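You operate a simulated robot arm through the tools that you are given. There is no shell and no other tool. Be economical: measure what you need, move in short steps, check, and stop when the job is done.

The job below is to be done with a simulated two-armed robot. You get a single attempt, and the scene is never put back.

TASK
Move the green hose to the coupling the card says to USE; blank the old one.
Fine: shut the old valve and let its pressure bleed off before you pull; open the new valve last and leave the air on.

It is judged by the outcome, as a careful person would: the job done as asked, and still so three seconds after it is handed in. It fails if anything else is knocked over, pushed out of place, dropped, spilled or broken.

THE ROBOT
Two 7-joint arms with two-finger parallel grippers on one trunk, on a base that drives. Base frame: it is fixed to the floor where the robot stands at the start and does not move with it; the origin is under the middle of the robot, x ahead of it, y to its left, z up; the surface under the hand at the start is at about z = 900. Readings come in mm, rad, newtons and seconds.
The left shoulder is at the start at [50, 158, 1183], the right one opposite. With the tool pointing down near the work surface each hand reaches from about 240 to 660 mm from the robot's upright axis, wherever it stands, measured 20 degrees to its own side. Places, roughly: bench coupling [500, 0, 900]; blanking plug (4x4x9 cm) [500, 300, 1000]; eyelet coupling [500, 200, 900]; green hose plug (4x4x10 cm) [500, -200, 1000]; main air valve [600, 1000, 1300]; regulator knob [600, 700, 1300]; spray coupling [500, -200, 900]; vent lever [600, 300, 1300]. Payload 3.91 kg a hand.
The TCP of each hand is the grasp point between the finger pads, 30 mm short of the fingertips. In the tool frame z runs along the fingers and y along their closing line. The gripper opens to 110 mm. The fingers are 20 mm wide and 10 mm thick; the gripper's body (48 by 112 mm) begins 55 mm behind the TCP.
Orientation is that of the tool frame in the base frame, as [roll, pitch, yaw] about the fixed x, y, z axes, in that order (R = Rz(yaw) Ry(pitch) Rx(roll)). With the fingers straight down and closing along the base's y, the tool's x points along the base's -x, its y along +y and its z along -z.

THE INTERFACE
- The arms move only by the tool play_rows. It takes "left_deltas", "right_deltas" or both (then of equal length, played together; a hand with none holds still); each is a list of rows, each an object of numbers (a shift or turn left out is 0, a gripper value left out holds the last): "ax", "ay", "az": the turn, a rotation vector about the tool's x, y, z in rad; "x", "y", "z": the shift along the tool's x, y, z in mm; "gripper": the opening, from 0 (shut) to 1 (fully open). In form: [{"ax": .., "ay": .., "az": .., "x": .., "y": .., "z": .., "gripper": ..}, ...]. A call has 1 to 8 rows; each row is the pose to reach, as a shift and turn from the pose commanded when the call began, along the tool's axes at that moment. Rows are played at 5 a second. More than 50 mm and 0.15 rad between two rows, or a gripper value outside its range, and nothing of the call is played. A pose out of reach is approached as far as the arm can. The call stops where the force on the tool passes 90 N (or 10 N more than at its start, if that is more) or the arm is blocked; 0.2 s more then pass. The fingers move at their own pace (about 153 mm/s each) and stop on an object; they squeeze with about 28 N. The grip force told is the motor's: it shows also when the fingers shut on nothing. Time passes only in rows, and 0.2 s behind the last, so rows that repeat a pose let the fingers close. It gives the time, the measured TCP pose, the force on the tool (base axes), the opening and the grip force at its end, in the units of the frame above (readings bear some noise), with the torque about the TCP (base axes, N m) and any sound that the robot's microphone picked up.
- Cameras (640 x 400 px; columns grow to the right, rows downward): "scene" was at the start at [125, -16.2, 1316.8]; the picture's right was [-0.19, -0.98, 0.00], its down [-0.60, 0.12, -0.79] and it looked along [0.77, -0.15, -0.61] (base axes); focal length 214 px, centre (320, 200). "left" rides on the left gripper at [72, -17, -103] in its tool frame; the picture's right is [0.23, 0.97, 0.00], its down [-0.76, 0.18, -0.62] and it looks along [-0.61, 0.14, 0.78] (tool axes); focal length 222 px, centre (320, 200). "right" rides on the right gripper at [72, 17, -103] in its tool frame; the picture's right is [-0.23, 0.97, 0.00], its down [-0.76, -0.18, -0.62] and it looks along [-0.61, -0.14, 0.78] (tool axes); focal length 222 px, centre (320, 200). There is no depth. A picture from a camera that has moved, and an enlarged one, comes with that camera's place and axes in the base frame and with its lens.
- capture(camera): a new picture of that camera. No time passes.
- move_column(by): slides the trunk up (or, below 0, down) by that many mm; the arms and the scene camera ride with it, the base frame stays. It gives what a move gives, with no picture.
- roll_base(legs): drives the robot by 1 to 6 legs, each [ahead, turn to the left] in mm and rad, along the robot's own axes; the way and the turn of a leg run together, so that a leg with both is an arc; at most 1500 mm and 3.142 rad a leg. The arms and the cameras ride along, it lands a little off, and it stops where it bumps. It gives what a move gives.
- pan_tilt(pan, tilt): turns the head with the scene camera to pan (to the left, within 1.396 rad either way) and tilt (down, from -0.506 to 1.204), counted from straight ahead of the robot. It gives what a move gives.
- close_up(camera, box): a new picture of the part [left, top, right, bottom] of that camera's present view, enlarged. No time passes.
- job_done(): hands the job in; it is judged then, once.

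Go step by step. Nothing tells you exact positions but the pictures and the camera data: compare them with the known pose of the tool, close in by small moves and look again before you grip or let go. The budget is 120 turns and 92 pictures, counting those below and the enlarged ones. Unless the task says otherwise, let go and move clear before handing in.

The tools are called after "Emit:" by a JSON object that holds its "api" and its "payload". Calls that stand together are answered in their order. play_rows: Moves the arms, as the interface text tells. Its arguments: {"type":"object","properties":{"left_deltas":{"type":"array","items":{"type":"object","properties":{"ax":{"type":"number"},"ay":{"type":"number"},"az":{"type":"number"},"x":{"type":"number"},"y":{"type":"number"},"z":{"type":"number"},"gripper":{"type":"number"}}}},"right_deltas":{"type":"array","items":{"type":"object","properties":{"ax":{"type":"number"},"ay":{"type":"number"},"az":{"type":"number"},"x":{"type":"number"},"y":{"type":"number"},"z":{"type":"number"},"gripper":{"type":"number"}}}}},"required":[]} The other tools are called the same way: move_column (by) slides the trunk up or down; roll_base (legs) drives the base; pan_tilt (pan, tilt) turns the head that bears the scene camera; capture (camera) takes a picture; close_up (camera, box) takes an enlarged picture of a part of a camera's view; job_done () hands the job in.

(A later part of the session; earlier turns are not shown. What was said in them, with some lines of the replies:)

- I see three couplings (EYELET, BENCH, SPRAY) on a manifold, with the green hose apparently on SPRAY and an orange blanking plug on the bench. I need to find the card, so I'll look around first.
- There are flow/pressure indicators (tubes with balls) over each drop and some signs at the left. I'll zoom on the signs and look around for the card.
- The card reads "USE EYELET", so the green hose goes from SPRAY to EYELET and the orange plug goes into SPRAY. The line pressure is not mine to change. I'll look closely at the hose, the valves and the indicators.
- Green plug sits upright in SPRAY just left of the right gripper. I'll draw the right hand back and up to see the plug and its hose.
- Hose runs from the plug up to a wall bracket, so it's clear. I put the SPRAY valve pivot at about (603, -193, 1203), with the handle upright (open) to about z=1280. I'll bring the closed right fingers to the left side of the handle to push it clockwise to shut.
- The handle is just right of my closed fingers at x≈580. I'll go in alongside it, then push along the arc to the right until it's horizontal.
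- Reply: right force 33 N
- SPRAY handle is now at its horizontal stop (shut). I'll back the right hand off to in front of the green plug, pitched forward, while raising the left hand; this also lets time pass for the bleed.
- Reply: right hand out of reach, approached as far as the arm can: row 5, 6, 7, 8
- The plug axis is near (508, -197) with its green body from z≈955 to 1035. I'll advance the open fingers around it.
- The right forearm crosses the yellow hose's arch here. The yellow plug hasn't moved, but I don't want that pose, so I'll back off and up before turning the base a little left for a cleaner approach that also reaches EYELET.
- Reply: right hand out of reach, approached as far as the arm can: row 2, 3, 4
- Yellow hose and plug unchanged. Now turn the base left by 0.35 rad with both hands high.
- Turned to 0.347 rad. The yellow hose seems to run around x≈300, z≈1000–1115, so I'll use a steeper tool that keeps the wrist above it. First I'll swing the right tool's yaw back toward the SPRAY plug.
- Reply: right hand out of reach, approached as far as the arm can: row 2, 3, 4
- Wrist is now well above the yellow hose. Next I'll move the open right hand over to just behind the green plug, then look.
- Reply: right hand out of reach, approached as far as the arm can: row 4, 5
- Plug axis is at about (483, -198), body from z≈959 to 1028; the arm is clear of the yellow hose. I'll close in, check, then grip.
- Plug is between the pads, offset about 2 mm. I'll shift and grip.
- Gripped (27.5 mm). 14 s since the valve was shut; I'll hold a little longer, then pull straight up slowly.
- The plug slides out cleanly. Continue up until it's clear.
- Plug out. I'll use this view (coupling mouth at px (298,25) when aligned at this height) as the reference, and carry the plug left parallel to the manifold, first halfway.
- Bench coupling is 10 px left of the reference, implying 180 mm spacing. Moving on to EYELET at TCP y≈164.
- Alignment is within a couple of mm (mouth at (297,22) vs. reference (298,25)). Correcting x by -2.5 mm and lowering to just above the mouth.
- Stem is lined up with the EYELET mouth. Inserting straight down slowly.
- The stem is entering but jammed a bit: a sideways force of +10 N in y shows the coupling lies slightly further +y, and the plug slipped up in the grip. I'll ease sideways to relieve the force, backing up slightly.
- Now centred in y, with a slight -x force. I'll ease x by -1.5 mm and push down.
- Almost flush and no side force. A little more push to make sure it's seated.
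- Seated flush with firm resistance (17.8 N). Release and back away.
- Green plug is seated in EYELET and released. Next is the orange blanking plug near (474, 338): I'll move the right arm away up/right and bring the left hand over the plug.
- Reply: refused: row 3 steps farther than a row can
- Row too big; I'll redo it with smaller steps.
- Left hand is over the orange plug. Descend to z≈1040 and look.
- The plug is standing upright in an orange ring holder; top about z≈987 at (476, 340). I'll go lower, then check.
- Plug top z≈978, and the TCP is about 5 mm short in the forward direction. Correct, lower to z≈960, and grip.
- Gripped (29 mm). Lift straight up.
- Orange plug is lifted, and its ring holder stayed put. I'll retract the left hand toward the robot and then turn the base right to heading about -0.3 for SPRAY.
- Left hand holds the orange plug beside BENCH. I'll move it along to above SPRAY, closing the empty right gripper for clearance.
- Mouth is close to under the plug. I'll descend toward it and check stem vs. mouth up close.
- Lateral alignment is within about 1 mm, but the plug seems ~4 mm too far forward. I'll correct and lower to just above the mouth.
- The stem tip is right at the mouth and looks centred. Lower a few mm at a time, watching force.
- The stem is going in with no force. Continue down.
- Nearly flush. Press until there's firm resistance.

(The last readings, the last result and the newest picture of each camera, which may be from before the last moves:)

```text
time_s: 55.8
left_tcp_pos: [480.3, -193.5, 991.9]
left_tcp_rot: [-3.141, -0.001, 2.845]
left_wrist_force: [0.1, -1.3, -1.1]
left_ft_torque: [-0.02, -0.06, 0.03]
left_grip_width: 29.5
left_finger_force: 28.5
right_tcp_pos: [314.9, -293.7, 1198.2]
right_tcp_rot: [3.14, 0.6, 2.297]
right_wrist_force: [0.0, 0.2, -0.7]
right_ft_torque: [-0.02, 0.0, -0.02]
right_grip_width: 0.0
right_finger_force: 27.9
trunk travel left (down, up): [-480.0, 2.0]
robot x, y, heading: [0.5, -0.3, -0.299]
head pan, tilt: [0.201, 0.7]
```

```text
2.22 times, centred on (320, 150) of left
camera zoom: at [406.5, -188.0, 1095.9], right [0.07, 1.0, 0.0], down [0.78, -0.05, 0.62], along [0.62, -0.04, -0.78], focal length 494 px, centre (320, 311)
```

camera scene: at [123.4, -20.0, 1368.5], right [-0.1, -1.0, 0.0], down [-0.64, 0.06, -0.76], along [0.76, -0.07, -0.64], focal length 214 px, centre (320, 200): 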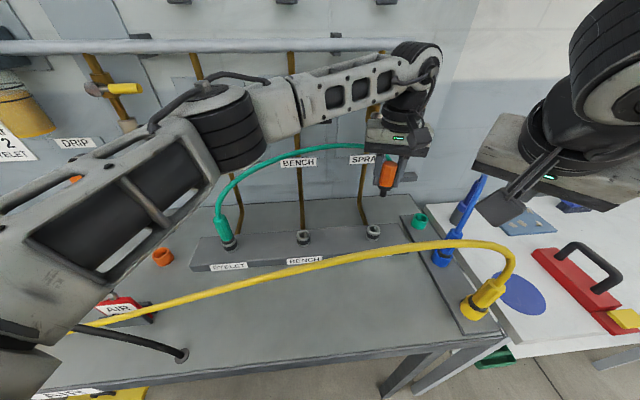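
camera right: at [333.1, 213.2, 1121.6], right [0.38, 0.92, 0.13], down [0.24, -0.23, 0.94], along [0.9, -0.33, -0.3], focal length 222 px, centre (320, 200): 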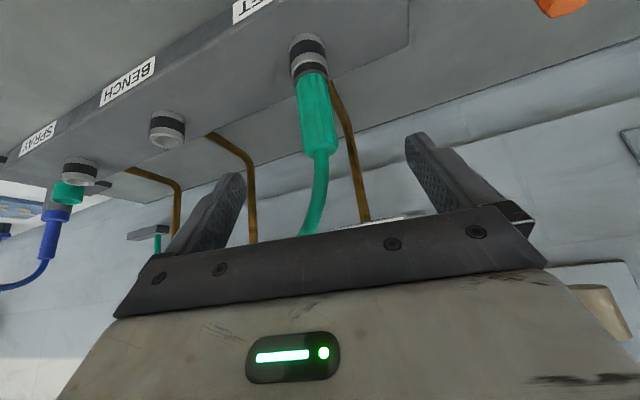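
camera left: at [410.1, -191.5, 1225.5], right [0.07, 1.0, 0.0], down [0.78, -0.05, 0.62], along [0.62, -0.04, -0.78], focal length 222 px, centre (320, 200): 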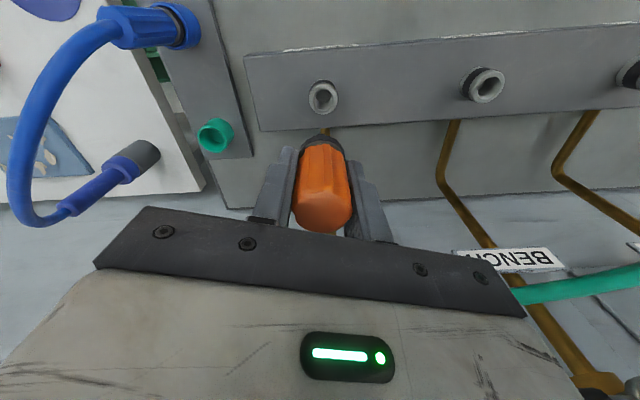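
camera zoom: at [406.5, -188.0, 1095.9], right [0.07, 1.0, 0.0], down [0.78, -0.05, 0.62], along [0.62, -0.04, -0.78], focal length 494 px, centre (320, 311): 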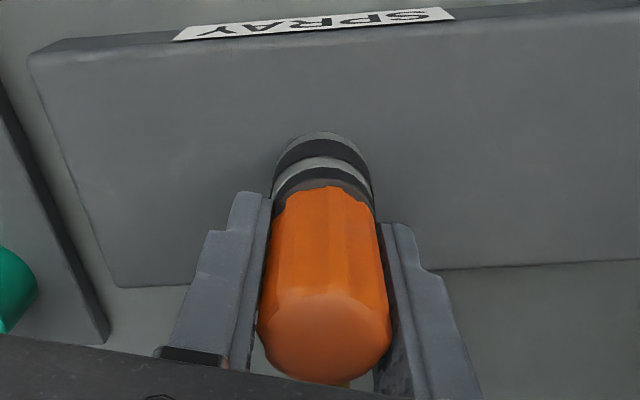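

Still moving freely with no resistance. I'll continue in small steps.

Emit:
{"api": "play_rows", "payload": {"left_deltas": [{"z": 2}, {"z": 4}, {"z": 6}, {"z": 8}]}}

Emit:
{"api": "close_up", "payload": {"camera": "left", "box": [220, 60, 420, 240]}}

Emit:
{"api": "close_up", "payload": {"camera": "scene", "box": [320, 160, 430, 260]}}

```text
time_s: 56.8
left_tcp_pos: [479.6, -193.5, 990.6]
left_tcp_rot: [-3.138, 0.011, 2.845]
left_wrist_force: [1.3, 5.2, 42.0]
left_ft_torque: [0.7, 0.21, 0.09]
left_grip_width: 29.7
left_finger_force: 28.4
right_tcp_pos: [311.3, -290.8, 1200.6]
right_tcp_rot: [3.139, 0.604, 2.294]
right_wrist_force: [0.1, 0.1, 0.1]
right_ft_torque: [0.02, -0.01, 0.01]
right_grip_width: 0.0
right_finger_force: 28.1
trunk travel left (down, up): [-480.0, 2.0]
robot x, y, heading: [-3.0, 1.4, -0.299]
head pan, tilt: [0.201, 0.7]
```

```text
2.22 times, centred on (320, 150) of left
camera zoom: at [405.2, -187.2, 1093.9], right [0.07, 1.0, -0.01], down [0.77, -0.05, 0.63], along [0.63, -0.05, -0.78], focal length 494 px, centre (320, 311)
```

zoom: 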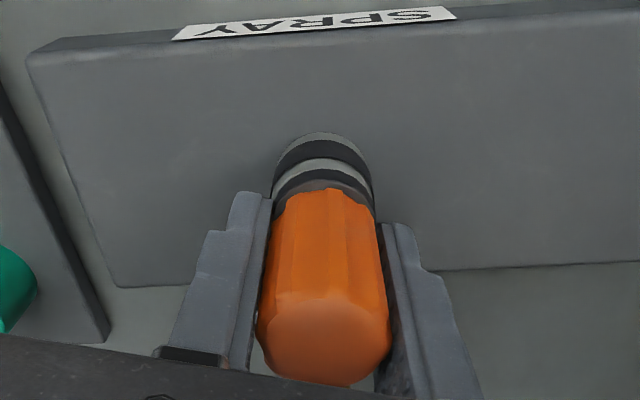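

```text
4.00 times, centred on (375, 210) of scene
camera zoom: at [119.7, -17.5, 1369.5], right [-0.1, -1.0, 0.0], down [-0.64, 0.06, -0.77], along [0.76, -0.08, -0.64], focal length 858 px, centre (100, 160)
```

zoom: 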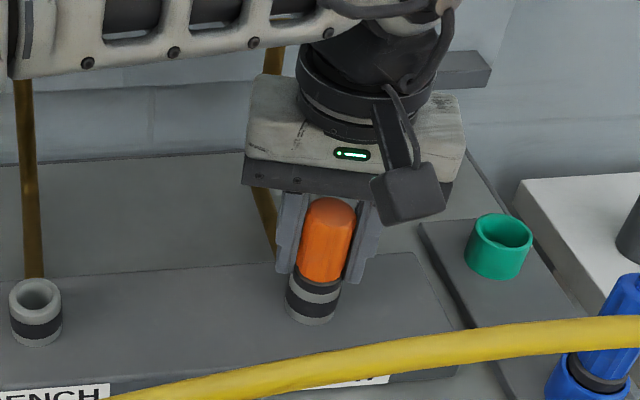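

Blanking plug is hard against its seat (42 N). Relieve, release, and raise clear.

Emit:
{"api": "play_rows", "payload": {"left_deltas": [{"z": -6}, {"z": -7, "gripper": 0.5}, {"z": -7, "gripper": 0.7}, {"z": -7, "gripper": 0.7}, {"z": -35}, {"z": -75}, {"z": -115}, {"z": -150}]}}

Emit:
{"api": "capture", "payload": {"camera": "left"}}

Emit:
{"api": "capture", "payload": {"camera": "scene"}}

```text
time_s: 58.6
left_tcp_pos: [477.9, -191.5, 1136.3]
left_tcp_rot: [-3.141, 0.0, 2.845]
left_wrist_force: [-0.6, -0.7, -0.3]
left_ft_torque: [-0.02, 0.0, 0.01]
left_grip_width: 77.0
left_finger_force: 0.0
right_tcp_pos: [314.4, -293.0, 1199.0]
right_tcp_rot: [3.141, 0.601, 2.294]
right_wrist_force: [0.1, -0.3, -0.5]
right_ft_torque: [0.02, 0.0, 0.03]
right_grip_width: 0.0
right_finger_force: 27.0
trunk travel left (down, up): [-480.0, 2.0]
robot x, y, heading: [2.3, 3.0, -0.296]
head pan, tilt: [0.201, 0.7]
```

```text
23 pictures are left
camera left: at [405.4, -186.6, 1239.3], right [0.07, 1.0, 0.0], down [0.78, -0.05, 0.62], along [0.62, -0.04, -0.78], focal length 222 px, centre (320, 200)
```

left: 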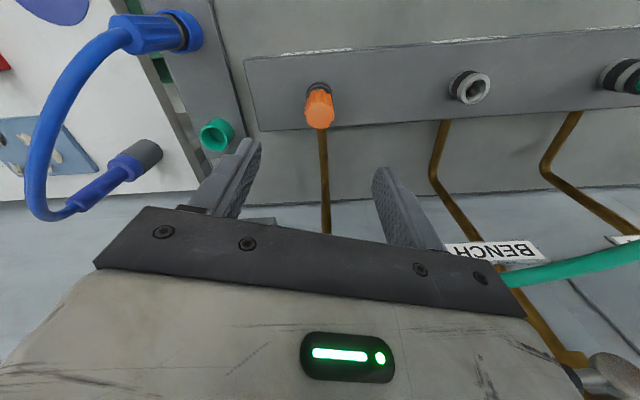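

```text
22 pictures are left
camera scene: at [122.7, -19.4, 1368.6], right [-0.1, -1.0, 0.0], down [-0.64, 0.06, -0.77], along [0.76, -0.07, -0.64], focal length 214 px, centre (320, 200)
```

scene: 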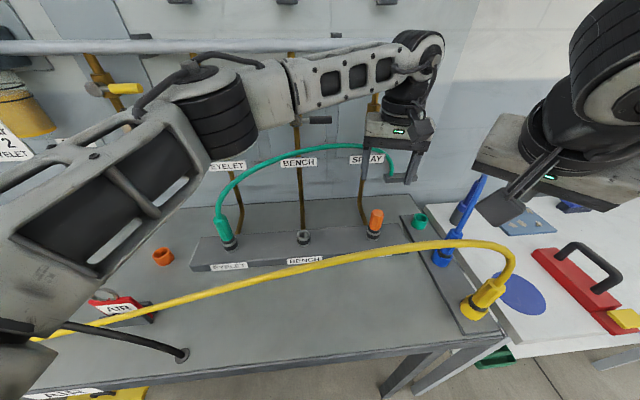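

SPRAY is blanked, and the plug stands seated. Now the last step is opening the EYELET valve; first, move the left hand back and over in front of it, and check that the green plug is fully seated.

Emit:
{"api": "play_rows", "payload": {"left_deltas": [{"x": 40, "z": -20, "az": -0.04}, {"x": 60, "z": -55, "az": -0.08}, {"x": 68, "y": 40, "z": -75, "az": -0.12, "gripper": 0}, {"x": 80, "y": 82, "z": -85, "az": -0.16, "gripper": 0}, {"x": 91, "y": 125, "z": -90, "az": -0.2, "gripper": 0}, {"x": 102, "y": 168, "z": -90, "az": -0.24, "gripper": 0}, {"x": 112, "y": 208, "z": -90, "az": -0.28, "gripper": 0}, {"x": 122, "y": 245, "z": -90, "az": -0.297, "gripper": 0}]}}

Emit:
{"api": "play_rows", "payload": {"left_deltas": [{"ay": -0.14}, {"ay": -0.28}, {"ay": -0.42}, {"ay": -0.56}, {"ay": -0.7}, {"ay": -0.84}, {"ay": -0.98}, {"ay": -1.1}]}}

Emit:
{"api": "capture", "payload": {"camera": "scene"}}

Emit:
{"api": "capture", "payload": {"camera": "left"}}

```text
time_s: 60.4
left_tcp_pos: [433.1, 77.5, 1225.3]
left_tcp_rot: [-3.141, 0.001, 3.141]
left_wrist_force: [-0.9, 0.7, 0.4]
left_ft_torque: [0.0, -0.03, 0.02]
left_grip_width: 0.1
left_finger_force: 28.0
right_tcp_pos: [314.3, -291.9, 1199.6]
right_tcp_rot: [-3.141, 0.6, 2.296]
right_wrist_force: [-0.3, 0.0, -1.0]
right_ft_torque: [-0.04, 0.04, -0.01]
right_grip_width: 0.0
right_finger_force: 27.8
trunk travel left (down, up): [-480.0, 2.0]
robot x, y, heading: [0.6, 1.2, -0.302]
head pan, tilt: [0.201, 0.7]
```

```text
time_s: 62.2
left_tcp_pos: [444.5, 69.2, 1229.5]
left_tcp_rot: [-3.139, 1.1, -3.14]
left_wrist_force: [-0.3, -0.3, 0.0]
left_ft_torque: [0.01, 0.02, 0.04]
left_grip_width: 0.0
left_finger_force: 28.1
left hand out of reach, approached as far as the arm can: row 8
right_tcp_pos: [313.6, -294.6, 1198.2]
right_tcp_rot: [3.14, 0.599, 2.296]
right_wrist_force: [0.2, 0.3, 0.4]
right_ft_torque: [0.02, -0.03, 0.02]
right_grip_width: 0.0
right_finger_force: 28.1
trunk travel left (down, up): [-480.0, 2.0]
robot x, y, heading: [2.6, -0.1, -0.298]
head pan, tilt: [0.201, 0.7]
```

```text
21 pictures are left
camera scene: at [123.3, -19.8, 1368.5], right [-0.1, -1.0, 0.0], down [-0.64, 0.06, -0.76], along [0.76, -0.07, -0.64], focal length 214 px, centre (320, 200)
```

scene: 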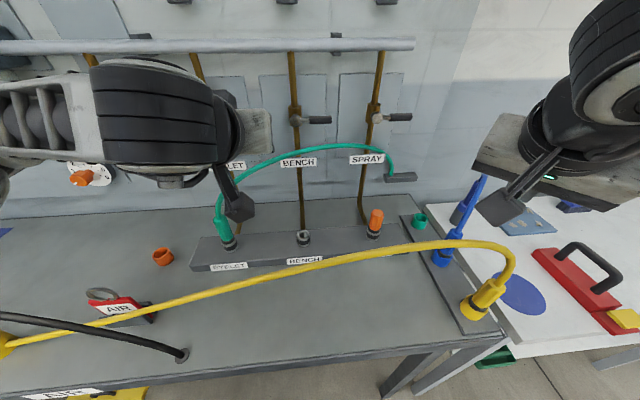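

```text
20 pictures are left
camera left: at [319.8, 52.7, 1211.1], right [-0.1, 0.97, -0.2], down [-0.21, 0.18, 0.96], along [0.97, 0.14, 0.19], focal length 222 px, centre (320, 200)
```

left: 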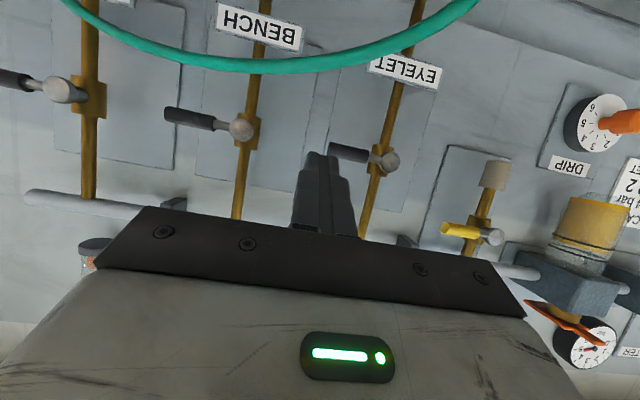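

All intact; the EYELET pivot is about (592, 164, 1200), handle pointing right to y≈94. I'll bring the closed left fingers under the handle.

Emit:
{"api": "play_rows", "payload": {"left_deltas": [{"x": 2, "y": 15, "z": 33}, {"x": 4.5, "y": 30, "z": 66}, {"x": 7.1, "y": 45, "z": 99.6}]}}

Emit:
{"api": "capture", "payload": {"camera": "left"}}

```text
time_s: 63.0
left_tcp_pos: [530.7, 114.7, 1176.5]
left_tcp_rot: [3.142, 1.099, 3.141]
left_wrist_force: [1.0, 0.0, 0.2]
left_ft_torque: [0.0, -0.03, 0.0]
left_grip_width: 0.2
left_finger_force: 28.1
right_tcp_pos: [315.6, -292.1, 1198.5]
right_tcp_rot: [-3.141, 0.601, 2.296]
right_wrist_force: [-0.2, 0.3, 0.4]
right_ft_torque: [-0.03, 0.02, 0.0]
right_grip_width: 0.0
right_finger_force: 28.3
trunk travel left (down, up): [-480.0, 2.0]
robot x, y, heading: [1.5, -0.5, -0.305]
head pan, tilt: [0.201, 0.7]
```

```text
19 pictures are left
camera left: at [406.2, 98.5, 1158.5], right [-0.1, 0.97, -0.2], down [-0.21, 0.18, 0.96], along [0.97, 0.14, 0.19], focal length 222 px, centre (320, 200)
```

left: 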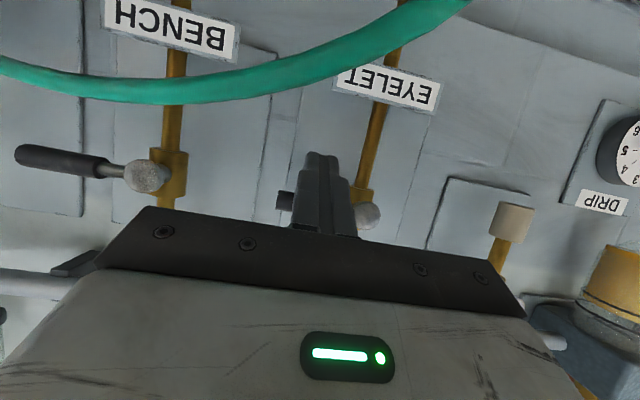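

Fingers are below the handle. Go in and sweep it up along its arc to vertical.

Emit:
{"api": "play_rows", "payload": {"left_deltas": [{"x": -9, "y": 1, "z": 17.8}, {"x": -17.9, "y": 2, "z": 35.2}, {"x": -31.7, "y": 2, "z": 28.2}, {"x": -50, "y": -0.7, "z": 18.9}, {"x": -67.8, "y": 4.3, "z": 9.8}, {"x": -82.5, "y": 16.6, "z": 2.3}, {"x": -92.3, "y": 34.3, "z": -2.7}, {"x": -93.2, "y": 39, "z": -3.2}]}}

Emit:
{"api": "capture", "payload": {"camera": "left"}}

```text
time_s: 64.8
left_tcp_pos: [568.8, 149.6, 1261.3]
left_tcp_rot: [3.139, 1.101, 3.134]
left_wrist_force: [0.9, -12.0, -1.9]
left_ft_torque: [-0.15, 0.05, -0.25]
left_grip_width: 0.0
left_finger_force: 27.9
right_tcp_pos: [314.7, -295.1, 1198.5]
right_tcp_rot: [3.139, 0.6, 2.294]
right_wrist_force: [-0.2, 0.2, -0.9]
right_ft_torque: [0.0, 0.01, 0.01]
right_grip_width: 0.1
right_finger_force: 28.1
trunk travel left (down, up): [-480.0, 2.0]
robot x, y, heading: [-1.8, 0.7, -0.298]
head pan, tilt: [0.201, 0.7]
```

```text
18 pictures are left
camera left: at [444.5, 134.4, 1244.0], right [-0.1, 0.97, -0.2], down [-0.21, 0.18, 0.96], along [0.97, 0.13, 0.19], focal length 222 px, centre (320, 200)
```

left: 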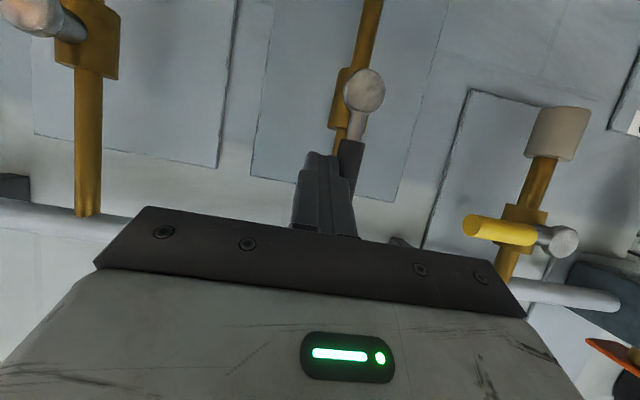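

The handle is now in line with the pipe (open), held against its stop. Back away and inspect.

Emit:
{"api": "play_rows", "payload": {"left_deltas": [{"y": -8}, {"y": -10, "z": -35}, {"y": -10, "z": -75}, {"y": -10, "x": 5, "z": -115}]}}

Emit:
{"api": "capture", "payload": {"camera": "left"}}

Emit:
{"api": "close_up", "payload": {"camera": "scene", "box": [180, 130, 440, 290]}}

```text
time_s: 65.8
left_tcp_pos: [462.2, 142.9, 1310.2]
left_tcp_rot: [3.139, 1.1, 3.14]
left_wrist_force: [0.5, -0.4, 0.4]
left_ft_torque: [0.05, -0.04, -0.04]
left_grip_width: 0.0
left_finger_force: 28.3
right_tcp_pos: [313.6, -293.4, 1198.7]
right_tcp_rot: [-3.141, 0.6, 2.294]
right_wrist_force: [0.0, 0.5, 0.4]
right_ft_torque: [-0.01, 0.0, -0.01]
right_grip_width: 0.0
right_finger_force: 28.0
trunk travel left (down, up): [-480.0, 2.0]
robot x, y, heading: [2.8, 0.6, -0.302]
head pan, tilt: [0.201, 0.7]
```

```text
17 pictures are left
camera left: at [338.6, 126.7, 1292.5], right [-0.1, 0.97, -0.2], down [-0.21, 0.18, 0.96], along [0.97, 0.14, 0.19], focal length 222 px, centre (320, 200)
```

left: 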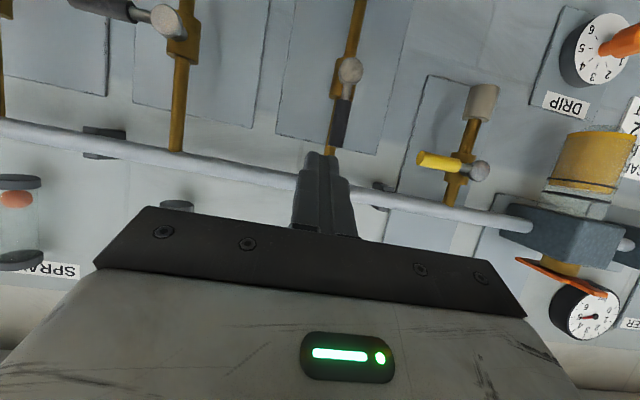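

```text
2.46 times, centred on (310, 210) of scene
camera zoom: at [122.5, -19.7, 1368.6], right [-0.1, -1.0, 0.0], down [-0.64, 0.06, -0.77], along [0.76, -0.07, -0.64], focal length 528 px, centre (345, 175)
```

zoom: 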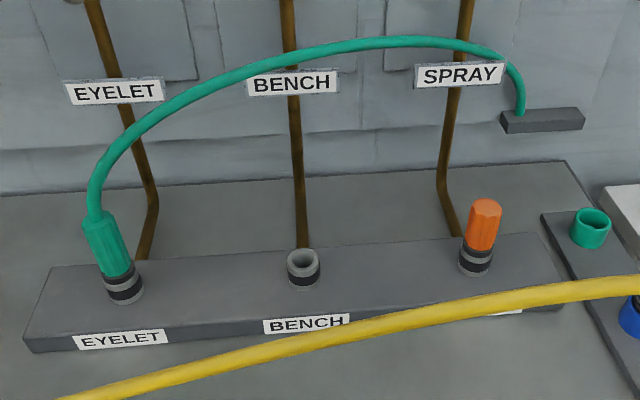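

Green plug is in EYELET, orange in SPRAY, and both look seated. Quick check of the indicators and gauge with the air on.

Emit:
{"api": "pan_tilt", "payload": {"pan": 0.9, "tilt": 0.0}}

Emit:
{"api": "capture", "payload": {"camera": "scene"}}

Emit:
{"api": "pan_tilt", "payload": {"pan": 0.1, "tilt": 0.3}}

Emit:
{"api": "capture", "payload": {"camera": "scene"}}

```text
time_s: 66.9
left_tcp_pos: [464.3, 143.6, 1309.6]
left_tcp_rot: [3.141, 1.102, -3.14]
left_wrist_force: [1.0, 0.2, -0.5]
left_ft_torque: [-0.01, -0.03, -0.02]
left_grip_width: 0.0
left_finger_force: 27.7
right_tcp_pos: [314.2, -292.3, 1198.4]
right_tcp_rot: [-3.14, 0.6, 2.297]
right_wrist_force: [0.1, -0.6, -0.2]
right_ft_torque: [-0.04, -0.04, -0.03]
right_grip_width: 0.0
right_finger_force: 27.9
trunk travel left (down, up): [-480.0, 2.0]
robot x, y, heading: [1.2, -0.6, -0.299]
head pan, tilt: [0.901, 0.0]
```

```text
15 pictures are left
camera scene: at [112.8, 39.8, 1432.3], right [0.57, -0.82, 0.0], down [0.0, 0.0, -1.0], along [0.82, 0.57, 0.0], focal length 214 px, centre (320, 200)
```

scene: 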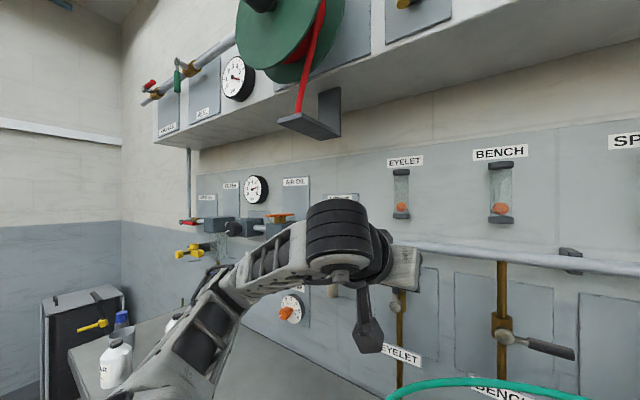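

```text
time_s: 68.0
left_tcp_pos: [463.9, 143.1, 1309.8]
left_tcp_rot: [-3.141, 1.097, 3.14]
left_wrist_force: [-0.2, -0.6, 0.3]
left_ft_torque: [0.02, -0.02, 0.0]
left_grip_width: 0.0
left_finger_force: 28.1
right_tcp_pos: [314.1, -292.9, 1198.3]
right_tcp_rot: [-3.141, 0.602, 2.296]
right_wrist_force: [-1.2, 0.3, -0.2]
right_ft_torque: [0.02, -0.03, 0.04]
right_grip_width: 0.1
right_finger_force: 28.4
trunk travel left (down, up): [-480.0, 2.0]
robot x, y, heading: [1.0, -1.5, -0.297]
head pan, tilt: [0.099, 0.3]
```

```text
14 pictures are left
camera scene: at [130.1, -29.5, 1404.7], right [-0.2, -0.98, 0.0], down [-0.29, 0.06, -0.96], along [0.94, -0.19, -0.3], focal length 214 px, centre (320, 200)
```

scene: 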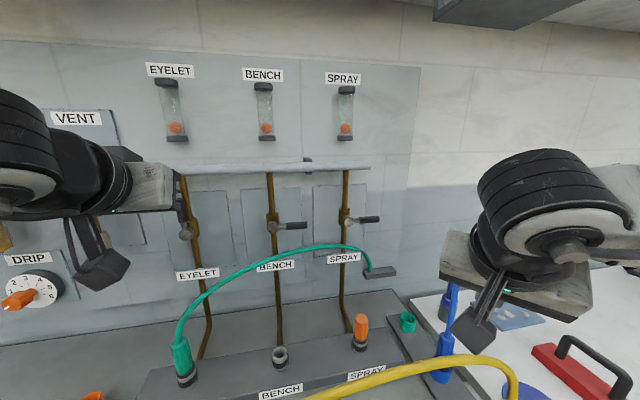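

Spray and bench valves are shut, and the eyelet valve is open. The green hose sits in EYELET, the orange plug blanks SPRAY, and nothing else has shifted. Both hands are clear, so I'm handing in.

Emit:
{"api": "job_done", "payload": {}}

```text
The job is handed in.
```

The green hose is now on EYELET, as the card says, and the orange plug blanks SPRAY. I shut the spray valve about 16 seconds before pulling the hose and heard no hiss. The eyelet valve was opened last, and the air is still on.

- **Pressure:** the card also says LINE 4 bar and DRIP 2. The gauge looked nearer 5 bar at the start, and I left both settings alone because the job didn't ask for them.
- **Yellow hose:** my right forearm crossed it early on. I backed off, and the yellow plug and hose were still in place afterwards.
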